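You operate a simulated robot arm through the tools that you are given. There is no shell and no other tool.

The job below is to be done with a simulated robot arm. You get a single attempt, and the scene is never put back.

Task
Fit the chip that the bolted board names in place of the wrong one.
Fine: free the orange slider, wrong chip to the blue mat, lock the slider again.

The check looks at the end state, three seconds after you hand in, the way a careful person would. Anything else that was tipped, shoved, dropped, spilled or broken makes it a failure.

Robot
A 6-joint arm with a fingered hand, fixed in place. Base frame: the origin is at the foot of the arm, x ahead of it, y to its left, z up; the work surface is at about z = 80. Units: cm, rad, N and s.
With the tool pointing down near the work surface it reaches from about 34 to 80 cm from the base axis. Its first joint turns from -2.007 to 2.007 rad. Payload 4 kg.
The tool frame sits at the grasp point between the pads (the TCP): z along the fingers, y along the line on which they close. The tips reach 2.6 cm beyond it. Largest opening 16.4 cm; the body of the gripper starts 7.3 cm behind the TCP. The gripper is a hand of 5 fingers: y runs from the thumb to the fingers, the wrist lies at [0, 0, -23.9] in the tool frame, and closing takes about 1.5 s.
Orientation is told as [roll, pitch, yaw] about the base's x, y, z axes, in that order, counted from this pose: with the fingers straight down and closing along the base's y, the tool's x points along the base's -x, its y along +y and its z along -z.

Tools
- The arm moves only by the tool jog_arm. Its argument "targets" is one flat list of numbers, 7 for each row, row after row: the gripper command, from -1 (fully open) to 1 (shut), values between in proportion, then the shift along the base's x, y, z in cm, then the turn, a rotation vector about the base's x, y, z in rad. In form: [gripper, x, y, z, rx, ry, rz, gripper, x, y, z, rx, ry, rz, ...]. A call has 1 to 20 rows; each row is the pose to reach, as a shift and turn from the pose commanded when the call began. Each row takes 0.2 s and may step no farther than 5 cm and 0.15 rad from the row before; otherwise, or with a gripper value out of range, the whole call is refused. Where a pose cannot be reached the arm comes as near as it can. A force on the tool above 40 N (or 10 N above the force at the start of the call, whichever is more), or a blocked arm, ends the call early, and 0.2 s more pass. Each finger travels about 4.5 cm/s and halts on what it meets, pressing with about 30 N; the grip force reading is that of the motor and also rises with nothing between the fingers. The clock runs only during rows and for 0.2 s after the last one: add rows that repeat a pose to give the fingers time. It gives the time, the measured TCP pose, the force on the tool (base axes), the opening and the grip force at its end, in the units of the frame above (readings bear some noise), with the torque about the TCP (base axes, N m) and any sound that the robot's microphone picked up, and new pictures: "show" is both (left out), scene, wrist or none.
- Cameras (640 x 400 px; columns grow to the right, rows downward): "scene" is fixed at [40.08, 64.86, 136.97]; the picture's right is [-0.40, 0.92, 0.00], its down [0.75, 0.33, -0.57] and it looks along [-0.52, -0.23, -0.82] (base axes); focal length 221 px, centre (320, 200). "wrist" rides on the gripper at [5.1, -7, -9.4] in the tool frame; the picture's right is [0.81, 0.59, 0.00], its down [-0.43, 0.59, -0.68] and it looks along [-0.40, 0.55, 0.74] (tool axes); focal length 270 px, centre (320, 200). There is no depth. A picture from a camera that has moved, and an enlarged one, comes with that camera's place and axes in the base frame and with its lens.
- slide_trunk(by): slides the trunk up (or, below 0, down) by that many cm; the arm rides with it, the base frame stays. It gives what a move gives, with no picture.
- preshape(shape): the hand has 5 fingers and takes this shape, open, in about a second: jaw (thumb against the fingers, like two jaws); tri (thumb and two fingers); tip (a fingertip pinch); poke (one finger out to press); point (the index stretched); flat (the hand flat); cup (the hand cupped); fist (a fist). The gripper value then closes the fingers along that shape, each until it touches; the sizes above hold for jaw. It gives what a move gives, with no picture.
- inspect(camera, box): a new picture of the part [left, top, right, bottom] of that camera's present view, enlarged. It takes no simulated time.
- finish_job(): hands the job in; it is judged then, once.

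Nothing tells you positions but the pictures and the camera data. Unless the task says otherwise, let go and move clear before handing in.

The tools are called after "Call:" as name(argument=value, ...) on one line, values as JSON. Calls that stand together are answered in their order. jog_arm: Moves the arm, as the interface text tells. Its arguments: {"type":"object","properties":{"targets":{"type":"array"},"show":{"type":"string","enum":["both","scene","wrist","none"]}},"required":["targets"]} The other tools are called the same way: slide_trunk (by) slides the trunk up or down; preshape (shape) gives the hand a shape; inspect (camera, box) takes an enlarged picture of a part of a camera's view; finish_job () hands the job in.

At the start:

```text
time_s: 0.0
eef_pos: [0.78, 57.75, 111.19]
tool_rot: [0.0, 0.001, -0.002]
ft_force: [-0.1, 0.3, 0.6]
ft_torque: [0.0, 0.0, -0.02]
opening: 16.39
gripper_force: 0.1
shape: jaw
trunk travel left (down, up): [-75.0, 24.0]
```

scene: 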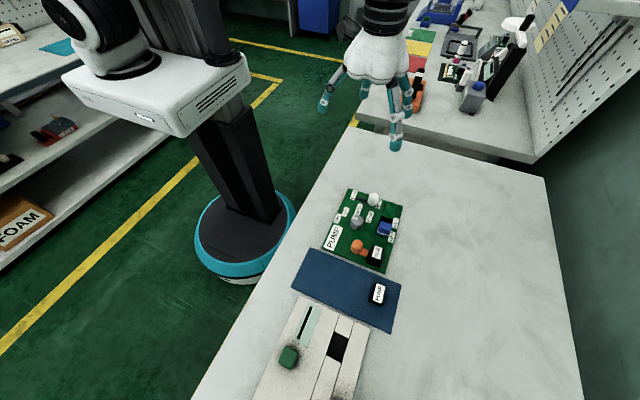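
wrist: 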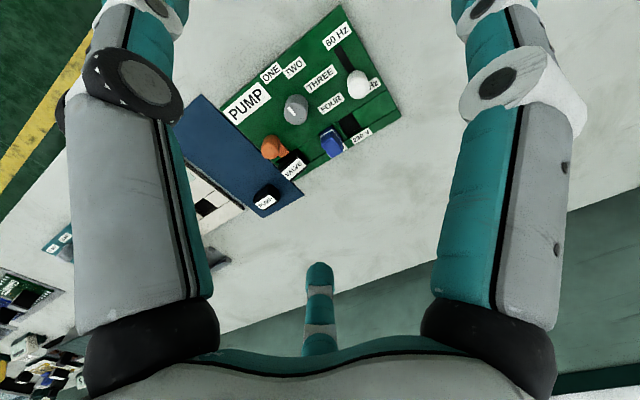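

I see a green board labelled PUMP with knobs, an orange slider near a chip, a blue mat with a chip on it, and a white fixture with a green block. I'll take enlarged pictures before moving anything.

Call:
inspect(camera="scene", box=[310, 180, 420, 280])

Call:
inspect(camera="scene", box=[240, 240, 420, 400])

Call:
inspect(camera="wrist", box=[180, 0, 420, 220])

Call:
inspect(camera="scene", box=[400, 0, 640, 150])

```text
4.00 times, centred on (365, 230) of scene
camera zoom: at [40.08, 64.86, 136.97], right [-0.4, 0.92, 0.0], down [0.75, 0.33, -0.57], along [-0.52, -0.23, -0.82], focal length 884 px, centre (140, 80)
```

zoom: 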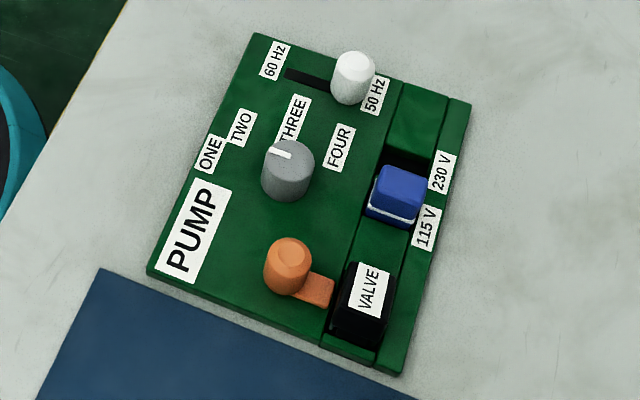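

```text
2.50 times, centred on (330, 320) of scene
camera zoom: at [40.08, 64.86, 136.97], right [-0.4, 0.92, 0.0], down [0.75, 0.33, -0.57], along [-0.52, -0.23, -0.82], focal length 553 px, centre (295, -100)
```

zoom: 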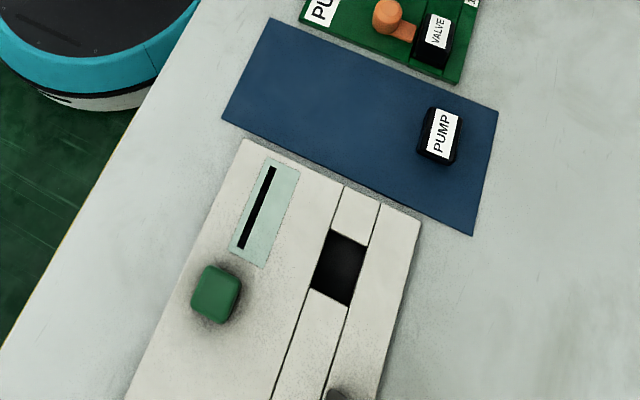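

```text
1.82 times, centred on (300, 110) of wrist
camera zoom: at [-4.12, 50.84, 120.5], right [-0.81, 0.59, 0.0], down [0.43, 0.59, 0.68], along [0.4, 0.55, -0.74], focal length 491 px, centre (356, 364)
```

zoom: 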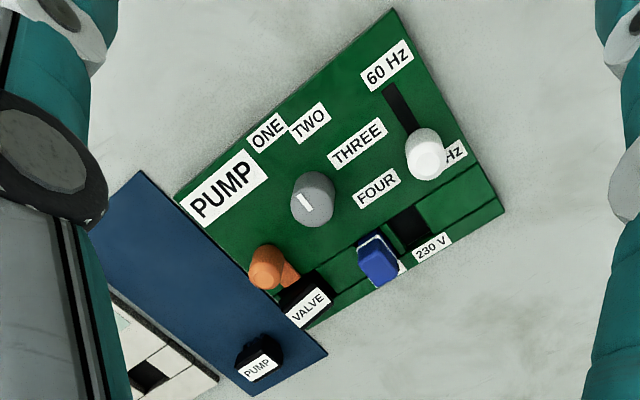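

```text
2.67 times, centred on (520, 75) of scene
camera zoom: at [40.08, 64.86, 136.97], right [-0.4, 0.92, 0.0], down [0.75, 0.33, -0.57], along [-0.52, -0.23, -0.82], focal length 590 px, centre (-213, 533)
```

zoom: 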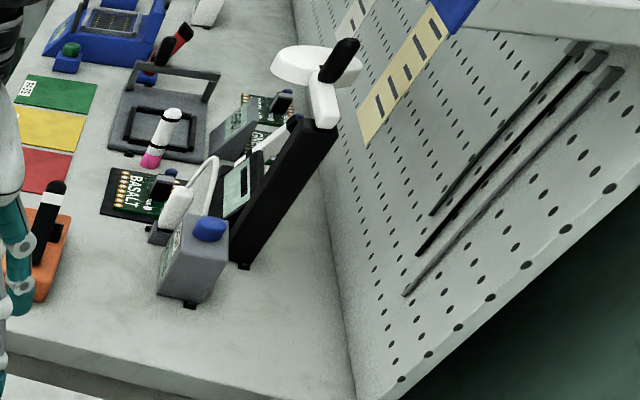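

The board is labelled PUMP, its socket holds a VALVE chip held by the orange slider's tongue, and the PUMP chip lies on the blue mat. I'll zoom in further on the slider and both chips to see how they fit.

Call:
inspect(camera="scene", box=[345, 230, 395, 275])

Call:
inspect(camera="scene", box=[355, 270, 405, 320])

Call:
inspect(camera="wrist", box=[240, 120, 320, 220])

Call:
inspect(camera="scene", box=[270, 340, 350, 400])

```text
8.89 times, centred on (370, 252) of scene
camera zoom: at [40.08, 64.86, 136.97], right [-0.4, 0.92, 0.0], down [0.75, 0.33, -0.57], along [-0.52, -0.23, -0.82], focal length 1965 px, centre (-124, -267)
```

zoom: 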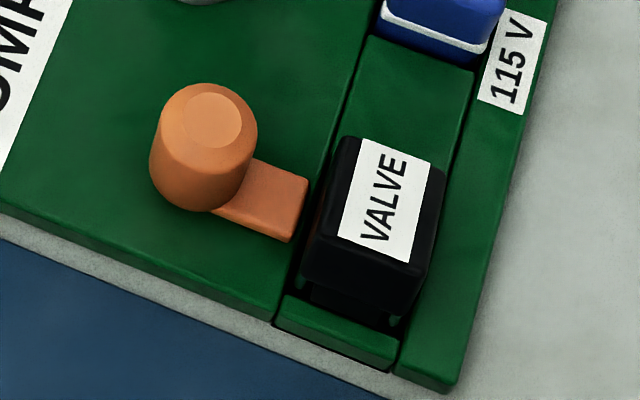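

```text
8.00 times, centred on (380, 295) of scene
camera zoom: at [40.08, 64.86, 136.97], right [-0.4, 0.92, 0.0], down [0.75, 0.33, -0.57], along [-0.52, -0.23, -0.82], focal length 1769 px, centre (-160, -560)
```

zoom: 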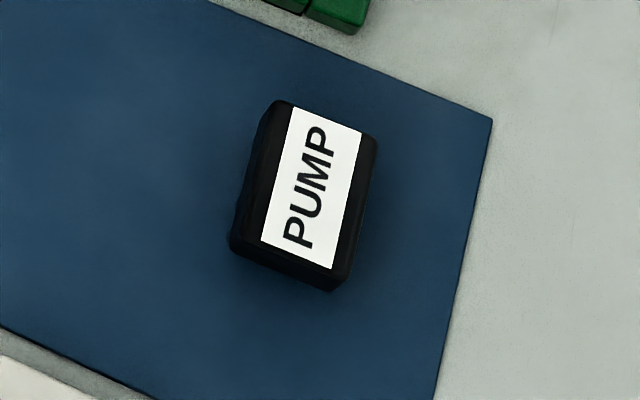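

```text
4.00 times, centred on (280, 170) of wrist
camera zoom: at [-4.12, 50.84, 120.5], right [-0.81, 0.59, 0.0], down [0.43, 0.59, 0.68], along [0.4, 0.55, -0.74], focal length 1081 px, centre (480, 320)
```

zoom: 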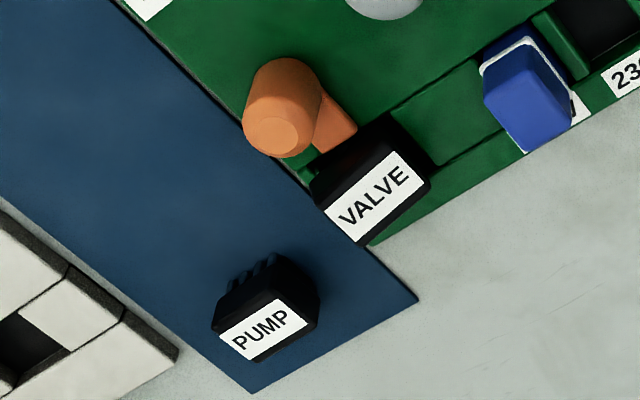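

```text
6.67 times, centred on (310, 370) of scene
camera zoom: at [40.08, 64.86, 136.97], right [-0.4, 0.92, 0.0], down [0.75, 0.33, -0.57], along [-0.52, -0.23, -0.82], focal length 1474 px, centre (387, -933)
```

zoom: 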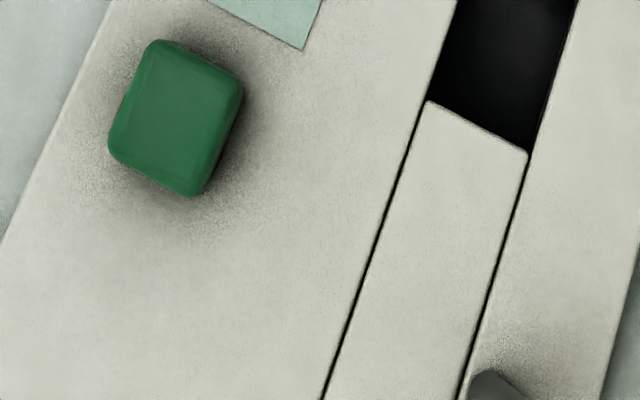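

The board lies square to the base axes (x about -3.5 to 18.7, y about 56 to 73). The slider knob is near (15, 64), the VALVE chip near (15.2, 69.7) and the PUMP chip near (24.4, 72.8). Next I'll look closely at the hand to see its geometry.

Call:
inspect(camera="scene", box=[300, 0, 440, 160])

Call:
inspect(camera="wrist", box=[0, 0, 640, 400])

```text
2.50 times, centred on (370, 80) of scene
camera zoom: at [40.08, 64.86, 136.97], right [-0.4, 0.92, 0.0], down [0.75, 0.33, -0.57], along [-0.52, -0.23, -0.82], focal length 553 px, centre (195, 500)
```

zoom: 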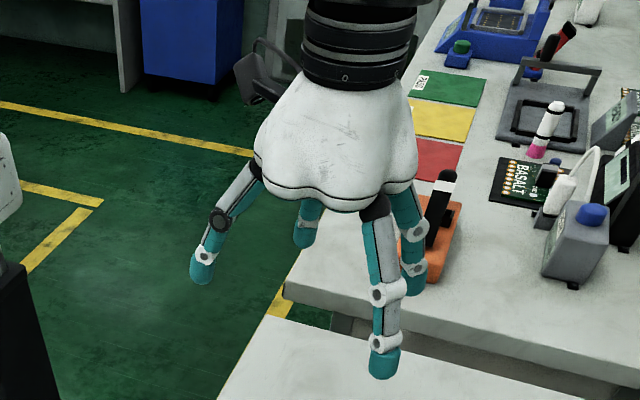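

```text
1.00 times, centred on (320, 200) of wrist (not enlarged: the box is as wide or as high as the picture)
camera zoom: at [-4.12, 50.84, 120.5], right [-0.81, 0.59, 0.0], down [0.43, 0.59, 0.68], along [0.4, 0.55, -0.74], focal length 270 px, centre (320, 200)
```

zoom: 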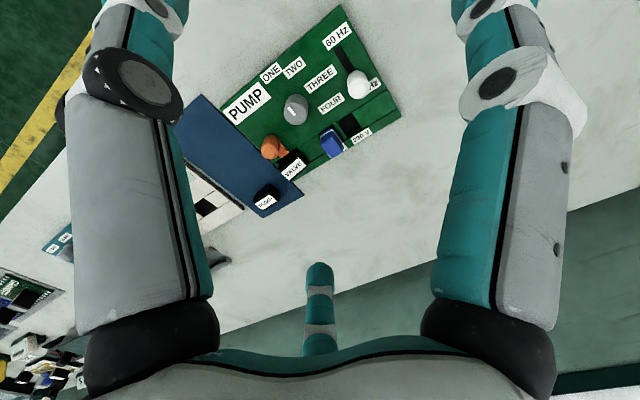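

The thumb sits on the -y side and the fingers spread on the +y side. I'll try the "tip" shape up here in free air and see how it looks open and closed.

Call:
preshape(shape="tip")

```text
time_s: 0.9
eef_pos: [0.89, 57.79, 111.17]
tool_rot: [0.0, 0.0, 0.0]
ft_force: [-0.6, 0.0, 1.0]
ft_torque: [0.0, 0.02, 0.03]
opening: 16.4
gripper_force: 0.1
shape: tip
trunk travel left (down, up): [-75.0, 24.0]
```

Call:
inspect(camera="scene", box=[300, 0, 440, 160])

Call:
inspect(camera="wrist", box=[0, 0, 640, 400])

Call:
jog_arm(targets=[0, 0, 0, 0, 0, 0, 0, 0, 0, 0, 0, 0, 0, 0, 0, 0, 0, 0, 0, 0, 0, 0, 0, 0, 0, 0, 0, 0, 0, 0, 0, 0, 0, 0, 0])

```text
2.50 times, centred on (370, 80) of scene
camera zoom: at [40.08, 64.86, 136.97], right [-0.4, 0.92, 0.0], down [0.75, 0.33, -0.57], along [-0.52, -0.23, -0.82], focal length 553 px, centre (195, 500)
```

zoom: 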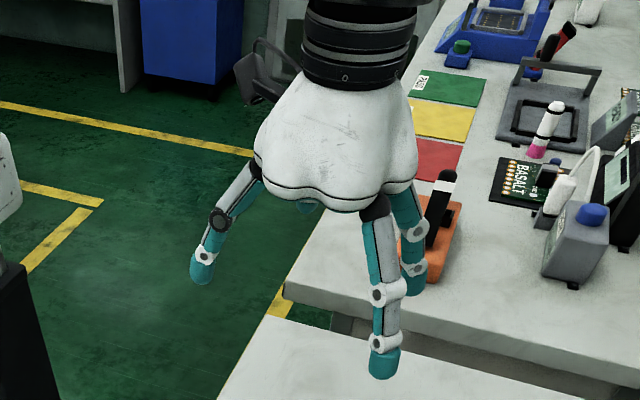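

```text
1.00 times, centred on (320, 200) of wrist (not enlarged: the box is as wide or as high as the picture)
camera zoom: at [-4.12, 50.84, 120.5], right [-0.81, 0.59, 0.0], down [0.43, 0.59, 0.68], along [0.4, 0.55, -0.74], focal length 270 px, centre (320, 200)
```

zoom: 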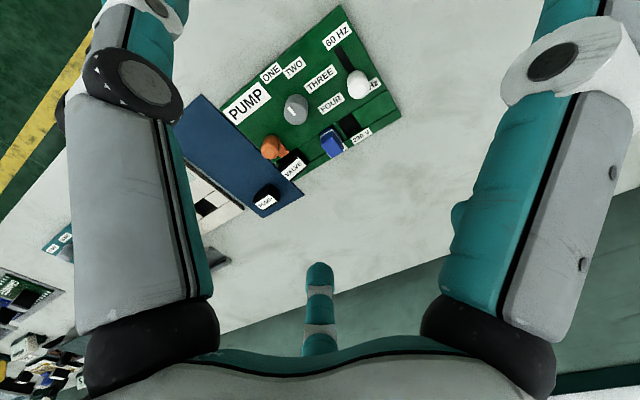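

```text
time_s: 2.1
eef_pos: [0.78, 57.68, 111.15]
tool_rot: [0.0, 0.0, 0.001]
ft_force: [-0.1, 0.1, -1.2]
ft_torque: [-0.01, -0.02, 0.0]
opening: 8.25
gripper_force: 0.2
shape: tip
trunk travel left (down, up): [-75.0, 24.0]
camera wrist: at [-4.12, 50.84, 120.5], right [-0.81, 0.59, 0.0], down [0.43, 0.59, 0.68], along [0.4, 0.55, -0.74], focal length 270 px, centre (320, 200)
```

scene: 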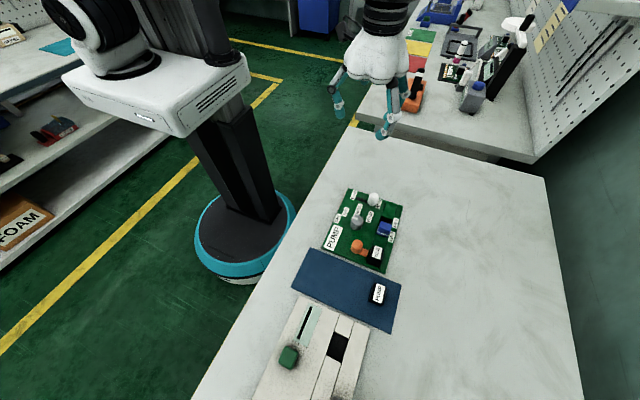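
wrist: 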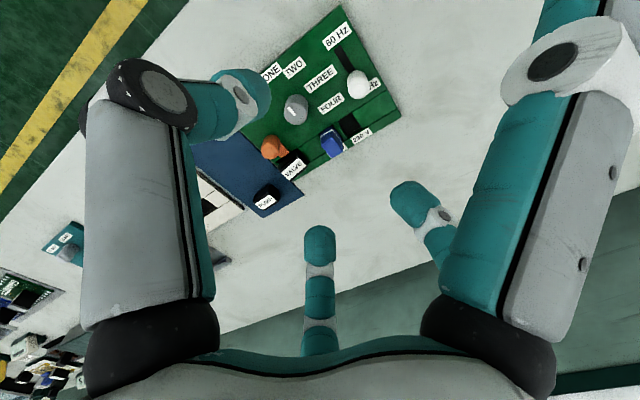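

The "tip" shape half-closed shows the thumb and the fingers curling together. I'll close it fully to see where the tips meet.

Call:
jog_arm(targets=[0.6, 0, 0, 0, 0, 0, 0, 0.6, 0, 0, 0, 0, 0, 0, 0.6, 0, 0, 0, 0, 0, 0, 0.6, 0, 0, 0, 0, 0, 0, 0.6, 0, 0, 0, 0, 0, 0])

Call:
inspect(camera="scene", box=[300, 0, 440, 160])

```text
time_s: 3.3
eef_pos: [0.84, 57.84, 111.18]
tool_rot: [0.0, 0.0, -0.001]
ft_force: [0.1, 0.6, 0.4]
ft_torque: [-0.01, -0.03, 0.0]
opening: 3.31
gripper_force: 0.1
shape: tip
trunk travel left (down, up): [-75.0, 24.0]
camera wrist: at [-4.12, 50.84, 120.5], right [-0.81, 0.59, 0.0], down [0.43, 0.59, 0.68], along [0.4, 0.55, -0.74], focal length 270 px, centre (320, 200)
```

scene: 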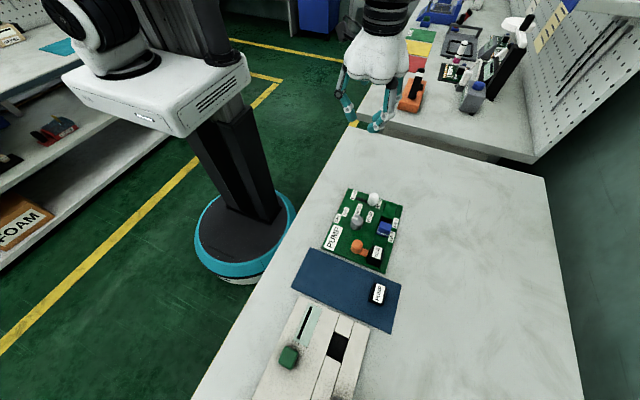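
wrist: 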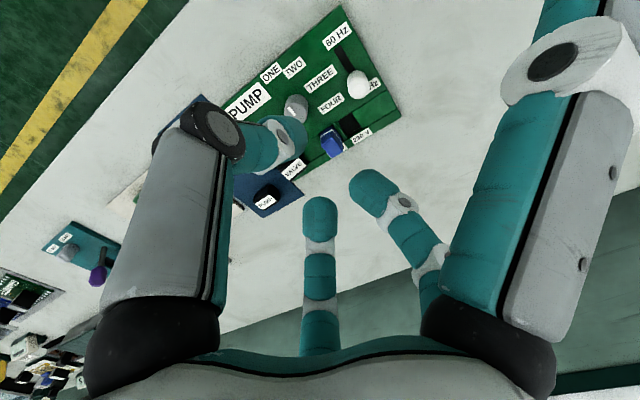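

```text
2.50 times, centred on (370, 80) of scene
camera zoom: at [40.08, 64.86, 136.97], right [-0.4, 0.92, 0.0], down [0.75, 0.33, -0.57], along [-0.52, -0.23, -0.82], focal length 553 px, centre (195, 500)
```

zoom: 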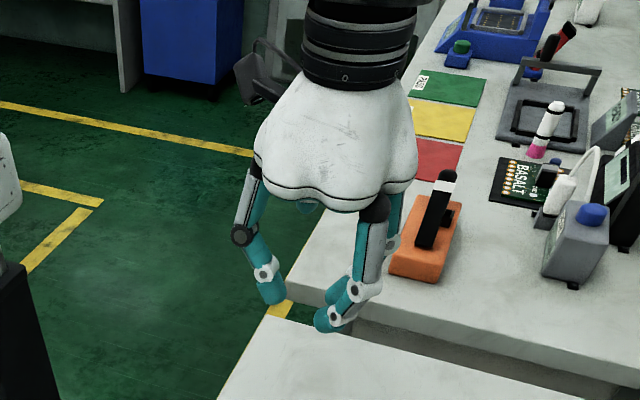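

In "tip" the thumb (-y) meets the two fingers (+y) near the TCP, and the opening follows 8.2·(1−g). I'll move above the board for a close wrist view of the slider and the VALVE chip.

Call:
jog_arm(targets=[0.2, 2.8, 1.5, -3, 0, 0, 0, 0, 5.6, 3, -6, 0, 0, 0, -0.2, 8.4, 4.5, -9, 0, 0, 0, -0.4, 11.2, 6, -12, 0, 0, 0, -0.4, 13, 7, -13, 0, 0, 0, -0.4, 13, 7, -13, 0, 0, 0])

Call:
inspect(camera="scene", box=[290, 100, 450, 300])

```text
time_s: 4.7
eef_pos: [14.0, 64.65, 98.2]
tool_rot: [0.0, 0.0, 0.001]
ft_force: [-0.6, 0.6, -0.1]
ft_torque: [0.04, 0.0, -0.02]
opening: 11.42
gripper_force: 0.0
shape: tip
trunk travel left (down, up): [-75.0, 24.0]
camera wrist: at [9.02, 57.72, 107.46], right [-0.81, 0.59, 0.0], down [0.43, 0.59, 0.68], along [0.4, 0.55, -0.74], focal length 270 px, centre (320, 200)
```

scene: 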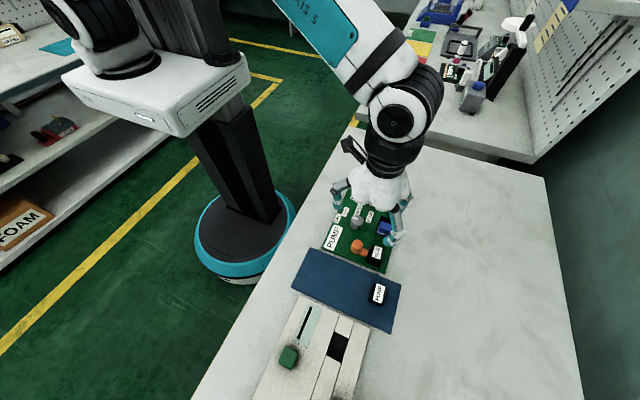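
wrist: 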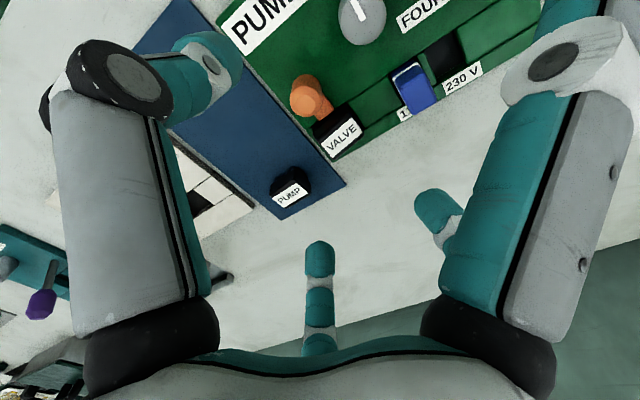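

```text
2.00 times, centred on (370, 200) of scene
camera zoom: at [40.08, 64.86, 136.97], right [-0.4, 0.92, 0.0], down [0.75, 0.33, -0.57], along [-0.52, -0.23, -0.82], focal length 442 px, centre (220, 200)
```

zoom: 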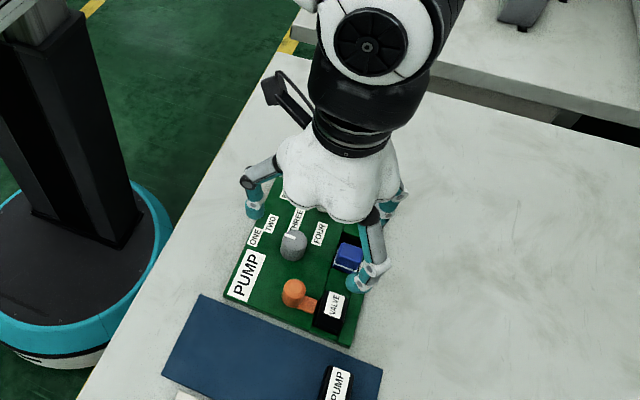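

Call:
inspect(camera="wrist", box=[270, 60, 390, 160])

Call:
inspect(camera="wrist", box=[220, 0, 540, 200])

Call:
inspect(camera="wrist", box=[250, 150, 350, 220])

```text
4.00 times, centred on (330, 110) of wrist
camera zoom: at [9.02, 57.72, 107.46], right [-0.81, 0.59, 0.0], down [0.43, 0.59, 0.68], along [0.4, 0.55, -0.74], focal length 1081 px, centre (280, 560)
```

zoom: 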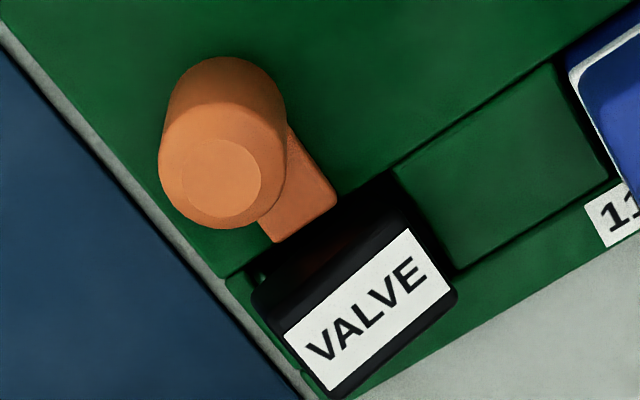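

```text
2.00 times, centred on (380, 100) of wrist
camera zoom: at [9.02, 57.72, 107.46], right [-0.81, 0.59, 0.0], down [0.43, 0.59, 0.68], along [0.4, 0.55, -0.74], focal length 541 px, centre (200, 400)
```

zoom: 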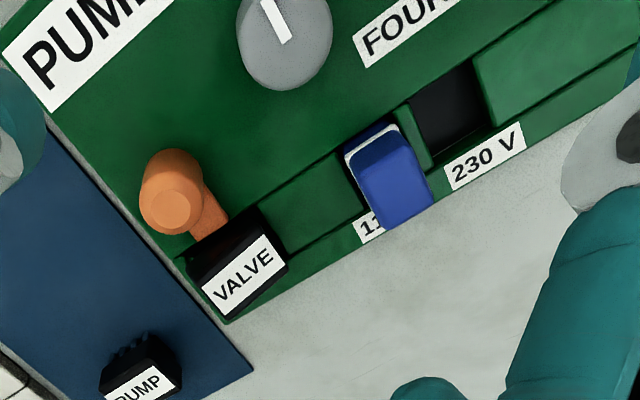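

```text
5.71 times, centred on (300, 185) of wrist
camera zoom: at [9.02, 57.72, 107.46], right [-0.81, 0.59, 0.0], down [0.43, 0.59, 0.68], along [0.4, 0.55, -0.74], focal length 1544 px, centre (434, 286)
```

zoom: 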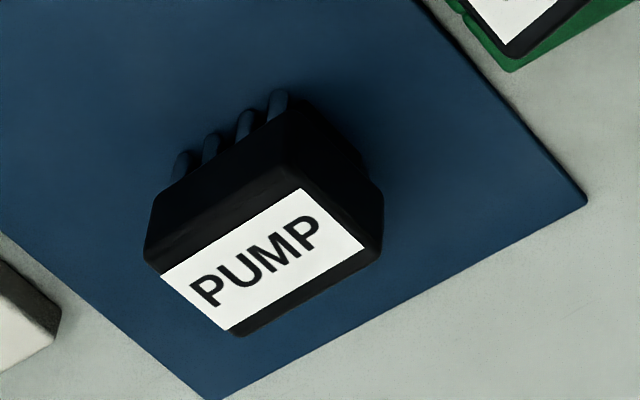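

From two views I triangulate the PUMP label at about (24.5, 72.8, 83.5) and level. The VALVE label seems tilted, with its +x end higher, so I'll look closer to confirm.

Call:
inspect(camera="scene", box=[362, 238, 392, 266])

Call:
inspect(camera="wrist", box=[305, 100, 370, 165])

```text
14.29 times, centred on (377, 252) of scene
camera zoom: at [40.08, 64.86, 136.97], right [-0.4, 0.92, 0.0], down [0.75, 0.33, -0.57], along [-0.52, -0.23, -0.82], focal length 3159 px, centre (-494, -543)
```

zoom: 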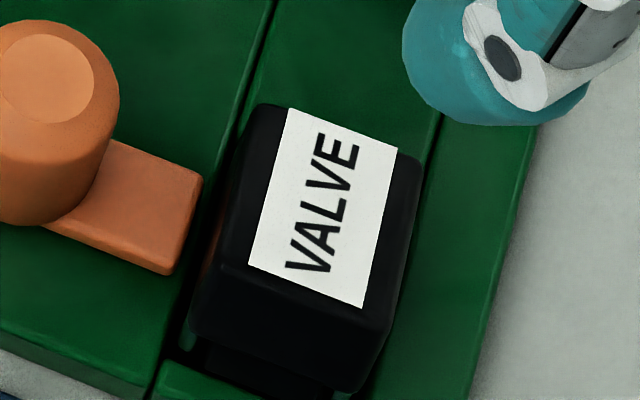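

```text
6.15 times, centred on (338, 132) of wrist
camera zoom: at [9.02, 57.72, 107.46], right [-0.81, 0.59, 0.0], down [0.43, 0.59, 0.68], along [0.4, 0.55, -0.74], focal length 1663 px, centre (212, 615)
```

zoom: 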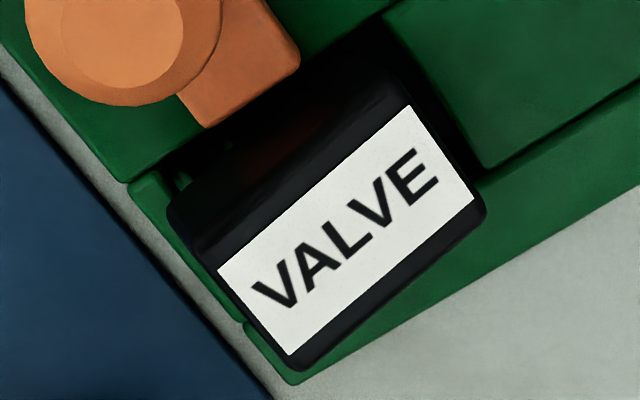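

The VALVE chip does sit tilted, with its +x end raised. I'll turn the hand about the vertical to look at the socket and slider from the +x / -y side.

Call:
jog_arm(targets=[-0.4, 0.2, 0.4, 0, 0, 0, 0.14, -0.4, 0.4, 0.8, 0, 0, 0, 0.28, -0.4, 0.6, 1.2, 0, 0, 0, 0.42, -0.4, 0.8, 1.6, 0, 0, 0, 0.56, -0.4, 1.0, 2.0, 0, 0, 0, 0.7, -0.4, 1.2, 2.4, 0, 0, 0, 0.84, -0.4, 1.4, 2.8, 0, 0, 0, 0.98, -0.4, 1.6, 3.2, 0, 0, 0, 1.12, -0.4, 1.8, 3.6, 0, 0, 0, 1.26, -0.4, 2, 4, 0, 0, 0, 1.4])

```text
time_s: 6.9
eef_pos: [15.85, 68.75, 98.22]
tool_rot: [-0.001, 0.0, 1.4]
ft_force: [0.1, -0.2, -0.3]
ft_torque: [0.01, -0.01, 0.03]
opening: 11.42
gripper_force: 0.1
shape: tip
trunk travel left (down, up): [-75.0, 24.0]
camera wrist: at [21.94, 62.63, 107.52], right [-0.72, -0.7, 0.0], down [-0.51, 0.53, 0.68], along [-0.47, 0.48, -0.74], focal length 270 px, centre (320, 200)
```

scene: 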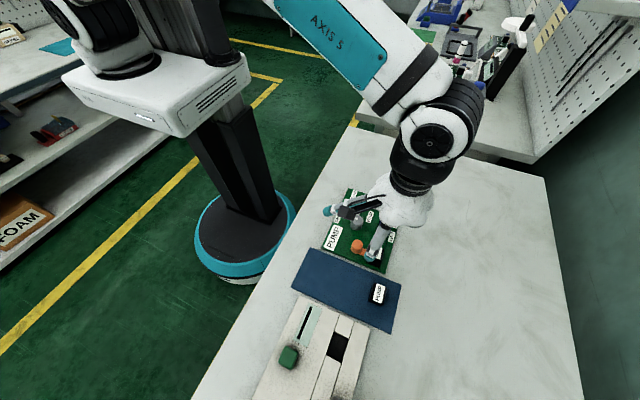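
wrist: 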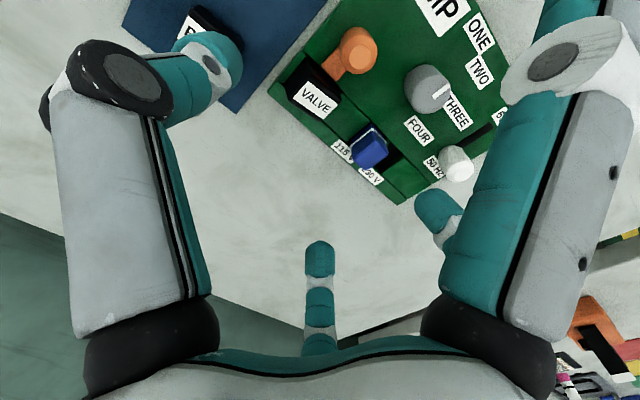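

Call:
inspect(camera="wrist", box=[265, 20, 395, 130])

Call:
inspect(camera="wrist", box=[280, 60, 350, 115])

```text
3.64 times, centred on (330, 75) of wrist
camera zoom: at [21.94, 62.63, 107.52], right [-0.72, -0.7, 0.0], down [-0.51, 0.53, 0.68], along [-0.47, 0.48, -0.74], focal length 983 px, centre (284, 654)
```

zoom: 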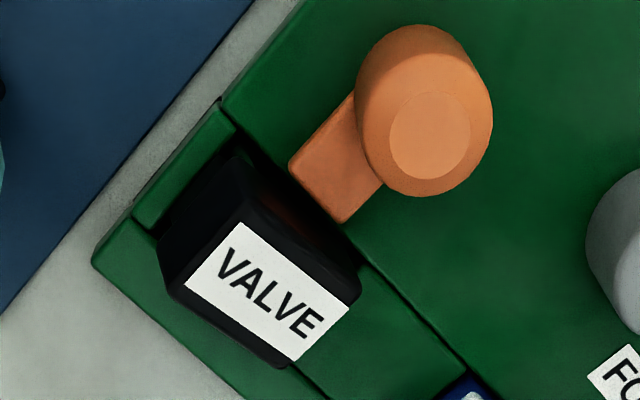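

```text
7.27 times, centred on (315, 88) of wrist
camera zoom: at [21.94, 62.63, 107.52], right [-0.72, -0.7, 0.0], down [-0.51, 0.53, 0.68], along [-0.47, 0.48, -0.74], focal length 1966 px, centre (356, 1018)
```

zoom: 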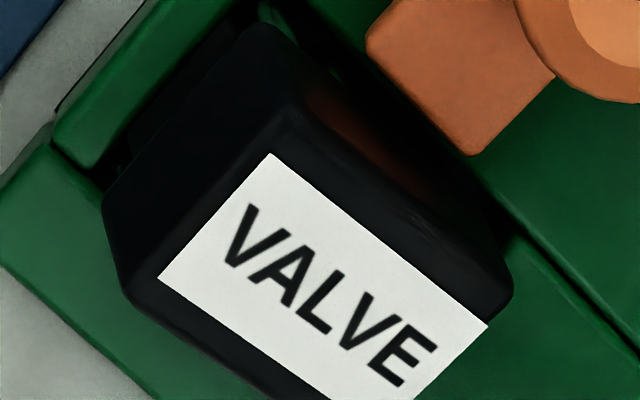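

The slider's tongue ends at the groove's edge near (15.5, 67.9, 81.1), right beside the tilted chip. I'll turn further for a view along -x, then tip the camera lower for a side view.

Call:
jog_arm(targets=[-0.4, 0.2, 0.2, 0, 0, 0, 0.14, -0.4, 0.4, 0.4, 0, 0, 0, 0.28, -0.4, 0.6, 0.6, 0, 0, 0, 0.42, -0.4, 0.8, 0.8, 0, 0, 0, 0.56, -0.4, 1.0, 1.0, 0, 0, 0, 0.7, -0.4, 1.2, 1.2, 0, 0, 0, 0.8], show="wrist")

Call:
jog_arm(targets=[-0.4, 0.2, 0, -0.8, 0, 0.13, 0, -0.4, 0.4, 0, -1.6, 0, 0.26, 0, -0.4, 0.6, 0, -2.4, 0, 0.39, 0, -0.4, 0.8, 0, -3.2, 0, 0.5, 0, -0.4, 1.0, 0, -4, 0, 0.5, 0])

```text
time_s: 8.3
eef_pos: [17.12, 69.86, 98.11]
tool_rot: [-0.001, 0.001, 2.201]
ft_force: [0.6, 0.4, 0.3]
ft_torque: [-0.02, -0.03, 0.03]
opening: 11.44
gripper_force: 0.0
shape: tip
trunk travel left (down, up): [-75.0, 24.0]
camera wrist: at [25.8, 69.97, 107.48], right [0.0, -1.0, 0.0], down [-0.74, 0.0, 0.68], along [-0.68, 0.0, -0.74], focal length 270 px, centre (320, 200)
```

wrist: 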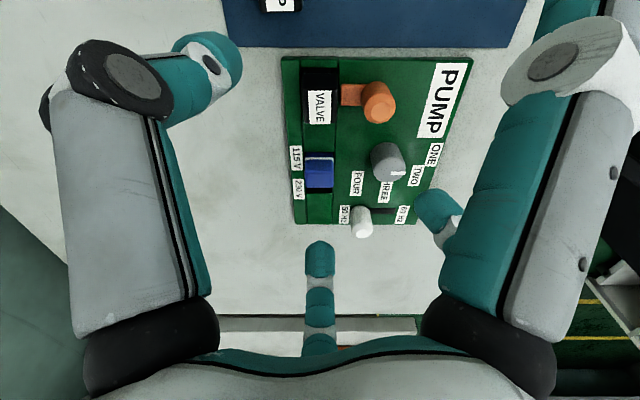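

```text
time_s: 9.5
eef_pos: [18.08, 70.07, 94.14]
tool_rot: [0.415, -0.285, 2.138]
ft_force: [0.6, 0.9, -0.2]
ft_torque: [-0.01, 0.02, -0.01]
opening: 11.45
gripper_force: 0.1
shape: tip
trunk travel left (down, up): [-75.0, 24.0]
camera wrist: at [30.28, 70.0, 98.18], right [0.0, -1.0, 0.0], down [-0.32, 0.0, 0.95], along [-0.95, 0.0, -0.32], focal length 270 px, centre (320, 200)
```

scene: 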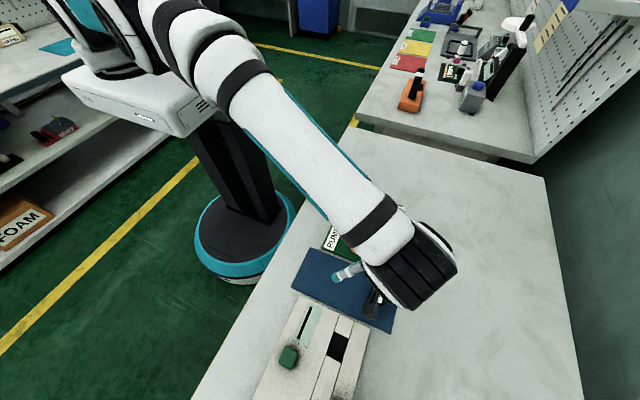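
wrist: 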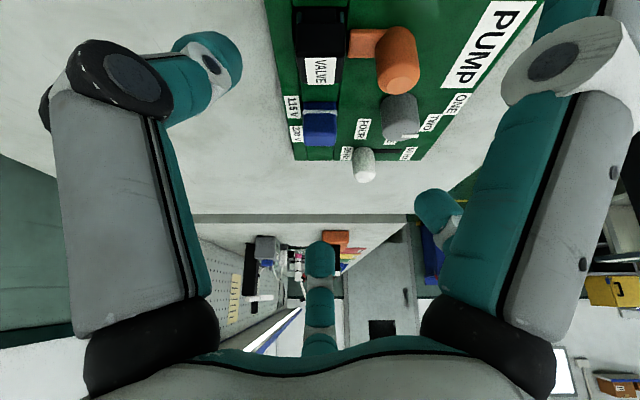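

Call:
inspect(camera="wrist", box=[270, 0, 440, 110])

Call:
inspect(camera="wrist", box=[280, 0, 380, 90])

```text
3.64 times, centred on (355, 55) of wrist
camera zoom: at [30.28, 70.0, 98.18], right [0.0, -1.0, 0.0], down [-0.32, 0.0, 0.95], along [-0.95, 0.0, -0.32], focal length 983 px, centre (193, 727)
```

zoom: 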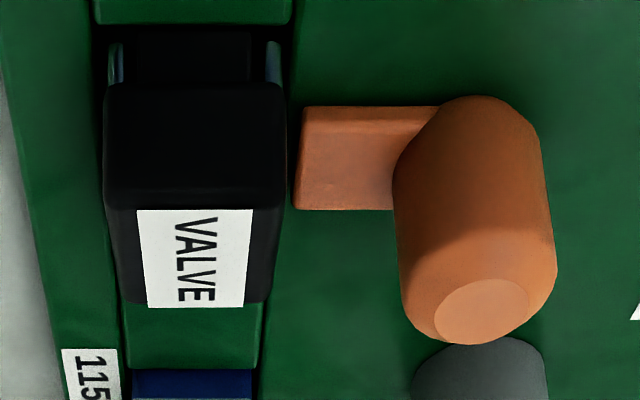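

```text
4.44 times, centred on (330, 45) of wrist
camera zoom: at [30.28, 70.0, 98.18], right [0.0, -1.0, 0.0], down [-0.32, 0.0, 0.95], along [-0.95, 0.0, -0.32], focal length 1201 px, centre (276, 889)
```

zoom: 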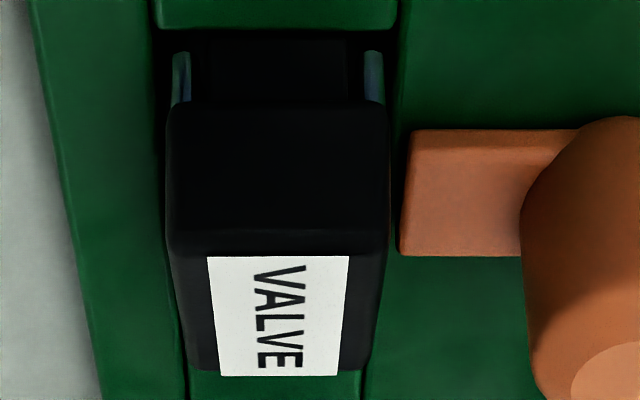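

From this low view the chip stands on its pins in the socket, +x end raised, and the tongue sits on the board just short of the chip's side. I'll undo the tilt and check from the scene camera where the idle fingers of the hand hang.

Call:
jog_arm(targets=[-0.4, -0.2, 0, 0.8, 0, -0.13, 0, -0.1, -0.4, 0, 1.6, 0, -0.26, 0, 0.2, -0.6, 0, 2.4, 0, -0.39, 0, 0.4, -0.8, 0, 3.2, 0, -0.5, 0, 0.6, -1.0, 0, 4, 0, -0.5, 0, 0.6, -1.0, 0, 4, 0, -0.5, 0, 0.6, -1.0, 0, 4, 0, -0.5, 0])

Call:
inspect(camera="scene", box=[320, 130, 460, 270])

```text
time_s: 11.1
eef_pos: [17.1, 69.89, 98.08]
tool_rot: [0.0, 0.0, 2.2]
ft_force: [0.5, 1.1, 0.2]
ft_torque: [-0.02, 0.02, -0.03]
opening: 3.3
gripper_force: 0.0
shape: tip
trunk travel left (down, up): [-75.0, 24.0]
camera wrist: at [25.82, 69.97, 107.52], right [0.0, -1.0, 0.0], down [-0.74, 0.0, 0.68], along [-0.68, 0.0, -0.74], focal length 270 px, centre (320, 200)
```

scene: 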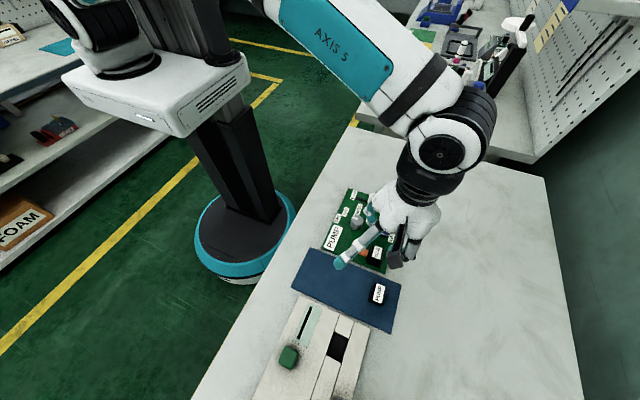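
wrist: 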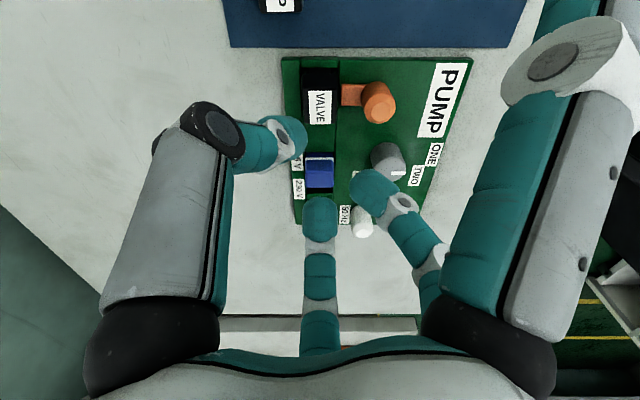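

```text
2.86 times, centred on (390, 200) of scene
camera zoom: at [40.08, 64.86, 136.97], right [-0.4, 0.92, 0.0], down [0.75, 0.33, -0.57], along [-0.52, -0.23, -0.82], focal length 632 px, centre (120, 200)
```

zoom: 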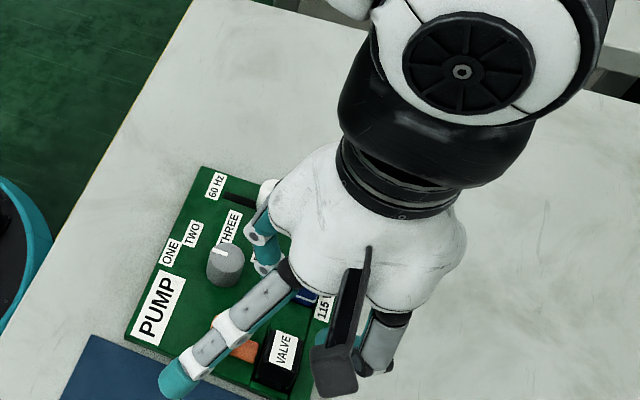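

The idle splayed finger's tip hangs at TCP height, about 11 cm out along the tool's +x, so yaw 90° keeps it clear of the board. The knob centre triangulates to about (15.6, 64.65) with its top at 85.2. I'll move over the knob at yaw 1.57 so the pinch closes along x.

Call:
jog_arm(targets=[0.4, -0.3, -1.05, -1, 0, 0, -0.126, 0.4, -0.6, -2.1, -2, 0, 0, -0.252, 0.4, -0.9, -3.15, -3, 0, 0, -0.378, 0.4, -1.2, -4.2, -4, 0, 0, -0.504, 0.4, -1.5, -5.25, -5, 0, 0, -0.63, 0.4, -1.5, -5.25, -5, 0, 0, -0.63])

Call:
inspect(camera="scene", box=[320, 170, 420, 280])

Call:
inspect(camera="wrist", box=[200, 50, 440, 230])

```text
time_s: 12.5
eef_pos: [15.68, 64.7, 93.15]
tool_rot: [-0.001, 0.0, 1.568]
ft_force: [-1.2, 0.0, -0.3]
ft_torque: [0.01, 0.03, 0.02]
opening: 4.88
gripper_force: 0.1
shape: tip
trunk travel left (down, up): [-75.0, 24.0]
camera wrist: at [22.72, 59.61, 102.42], right [-0.59, -0.81, 0.0], down [-0.59, 0.43, 0.68], along [-0.55, 0.4, -0.74], focal length 270 px, centre (320, 200)
```

scene: 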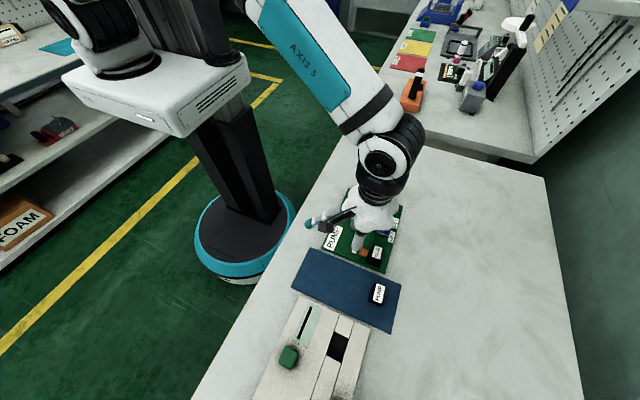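
wrist: 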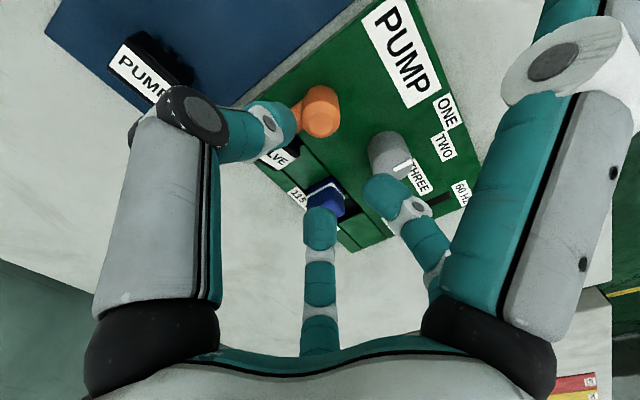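

```text
3.64 times, centred on (370, 225) of scene
camera zoom: at [40.08, 64.86, 136.97], right [-0.4, 0.92, 0.0], down [0.75, 0.33, -0.57], along [-0.52, -0.23, -0.82], focal length 804 px, centre (138, 109)
```

zoom: 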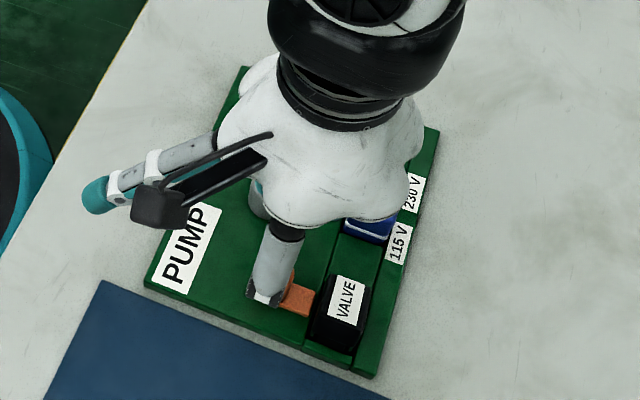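

```text
2.22 times, centred on (320, 140) of wrist
camera zoom: at [22.72, 59.61, 102.42], right [-0.59, -0.81, 0.0], down [-0.59, 0.43, 0.68], along [-0.55, 0.4, -0.74], focal length 601 px, centre (320, 333)
```

zoom: 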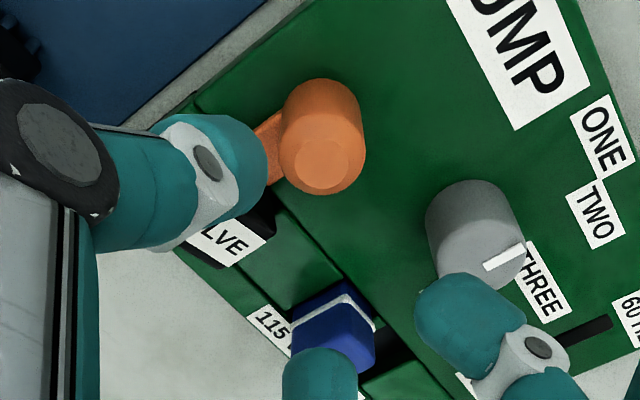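

The TCP is right over the orange knob with the fingers either side of it in x. I'll descend around the knob without closing yet.

Call:
jog_arm(targets=[0.4, 0, 0, -2.5, 0, 0, 0, 0.4, 0, 0, -5, 0, 0, 0, 0.4, 0, 0, -6.5, 0, 0, 0, 0.4, 0, 0, -7.5, 0, 0, 0, 0.4, 0, 0, -8.3, 0, 0, 0, 0.4, 0, 0, -8.3, 0, 0, 0])

Call:
inspect(camera="scene", box=[320, 180, 420, 280])

Call:
inspect(camera="wrist", box=[180, 50, 480, 250])

```text
time_s: 13.9
eef_pos: [15.53, 64.64, 84.87]
tool_rot: [0.0, 0.001, 1.568]
ft_force: [0.1, -0.2, 0.2]
ft_torque: [-0.01, 0.0, 0.01]
opening: 4.88
gripper_force: 0.1
shape: tip
trunk travel left (down, up): [-75.0, 24.0]
camera wrist: at [22.66, 59.58, 94.21], right [-0.59, -0.81, 0.0], down [-0.59, 0.43, 0.68], along [-0.55, 0.4, -0.74], focal length 270 px, centre (320, 200)
```

scene: 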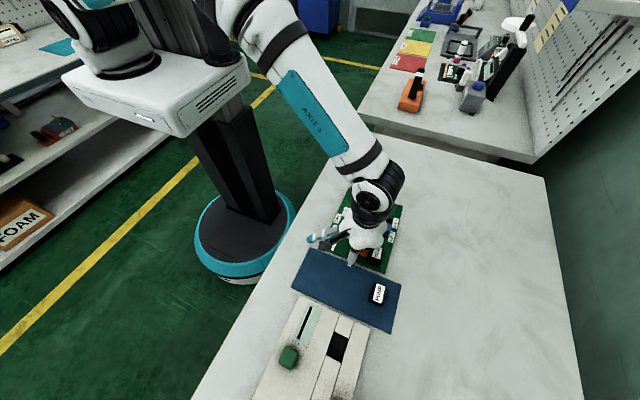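
wrist: 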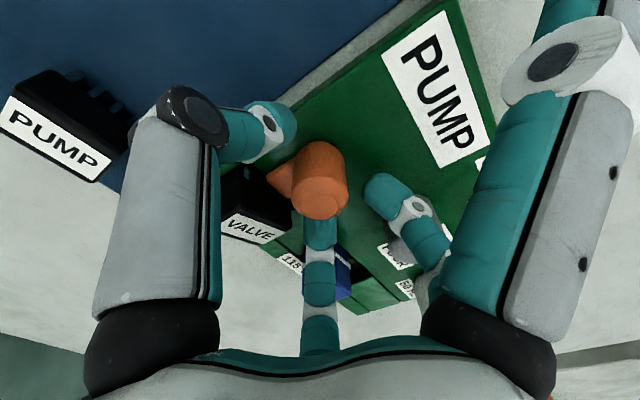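

```text
4.00 times, centred on (370, 230) of scene
camera zoom: at [40.08, 64.86, 136.97], right [-0.4, 0.92, 0.0], down [0.75, 0.33, -0.57], along [-0.52, -0.23, -0.82], focal length 884 px, centre (120, 80)
```

zoom: 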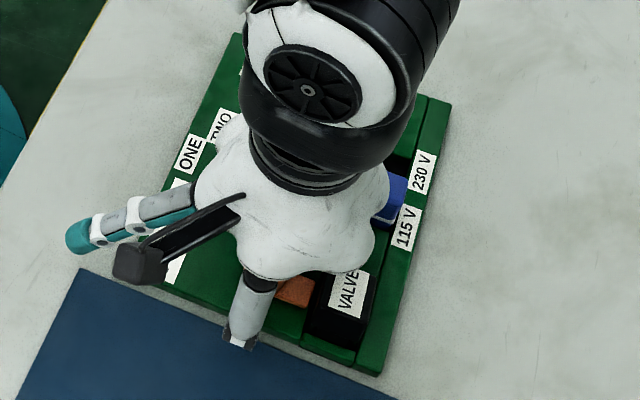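

```text
2.00 times, centred on (330, 150) of wrist
camera zoom: at [22.66, 59.58, 94.21], right [-0.59, -0.81, 0.0], down [-0.59, 0.43, 0.68], along [-0.55, 0.4, -0.74], focal length 541 px, centre (300, 300)
```

zoom: 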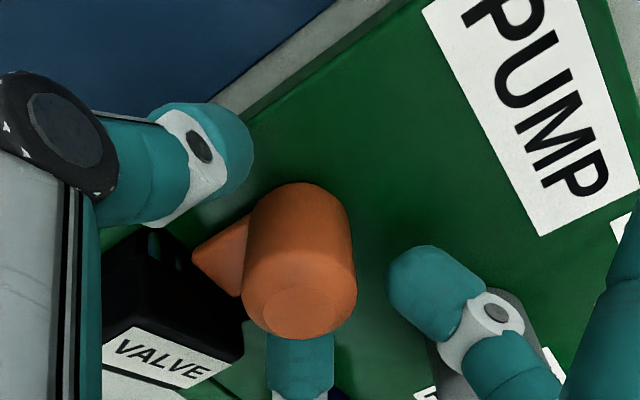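

The knob stands between thumb and fingers with clearance, and no force is felt. I'll close the pinch on it.

Call:
jog_arm(targets=[0.55, 0, 0, 0, 0, 0, 0, 0.7, 0, 0, 0, 0, 0, 0, 0.85, 0, 0, 0, 0, 0, 0, 0.85, 0, 0, 0, 0, 0, 0, 0.85, 0, 0, 0, 0, 0, 0])

Call:
inspect(camera="wrist", box=[180, 50, 480, 250])

```text
time_s: 15.1
eef_pos: [15.62, 64.59, 84.89]
tool_rot: [0.001, 0.001, 1.568]
ft_force: [-0.5, -1.2, -3.2]
ft_torque: [-0.01, 0.01, -0.02]
opening: 2.24
gripper_force: 30.1
shape: tip
trunk travel left (down, up): [-75.0, 24.0]
camera wrist: at [22.66, 59.57, 94.18], right [-0.59, -0.81, 0.0], down [-0.59, 0.43, 0.68], along [-0.55, 0.4, -0.74], focal length 270 px, centre (320, 200)
```

scene: 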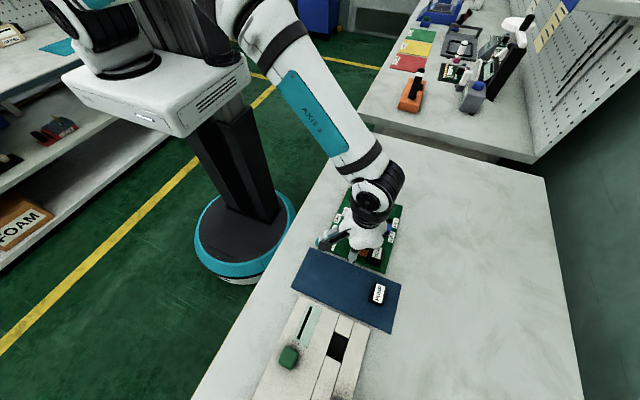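
wrist: 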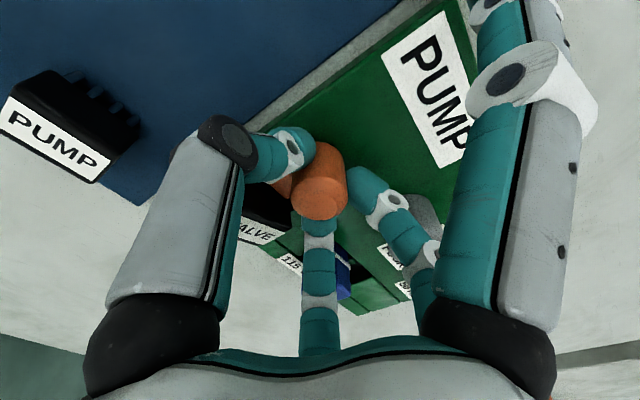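

```text
2.00 times, centred on (330, 150) of wrist
camera zoom: at [22.66, 59.57, 94.18], right [-0.59, -0.81, 0.0], down [-0.59, 0.43, 0.68], along [-0.55, 0.4, -0.74], focal length 541 px, centre (300, 300)
```

zoom: 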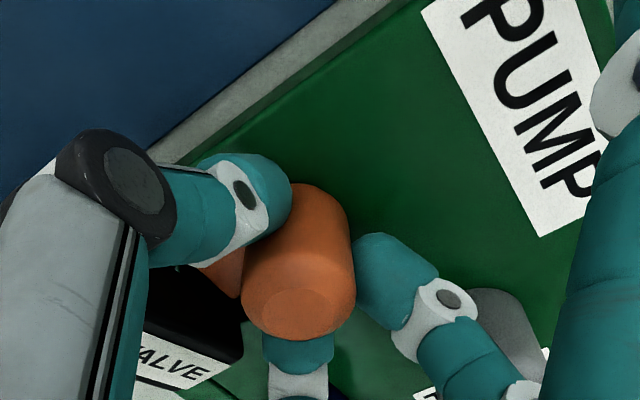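

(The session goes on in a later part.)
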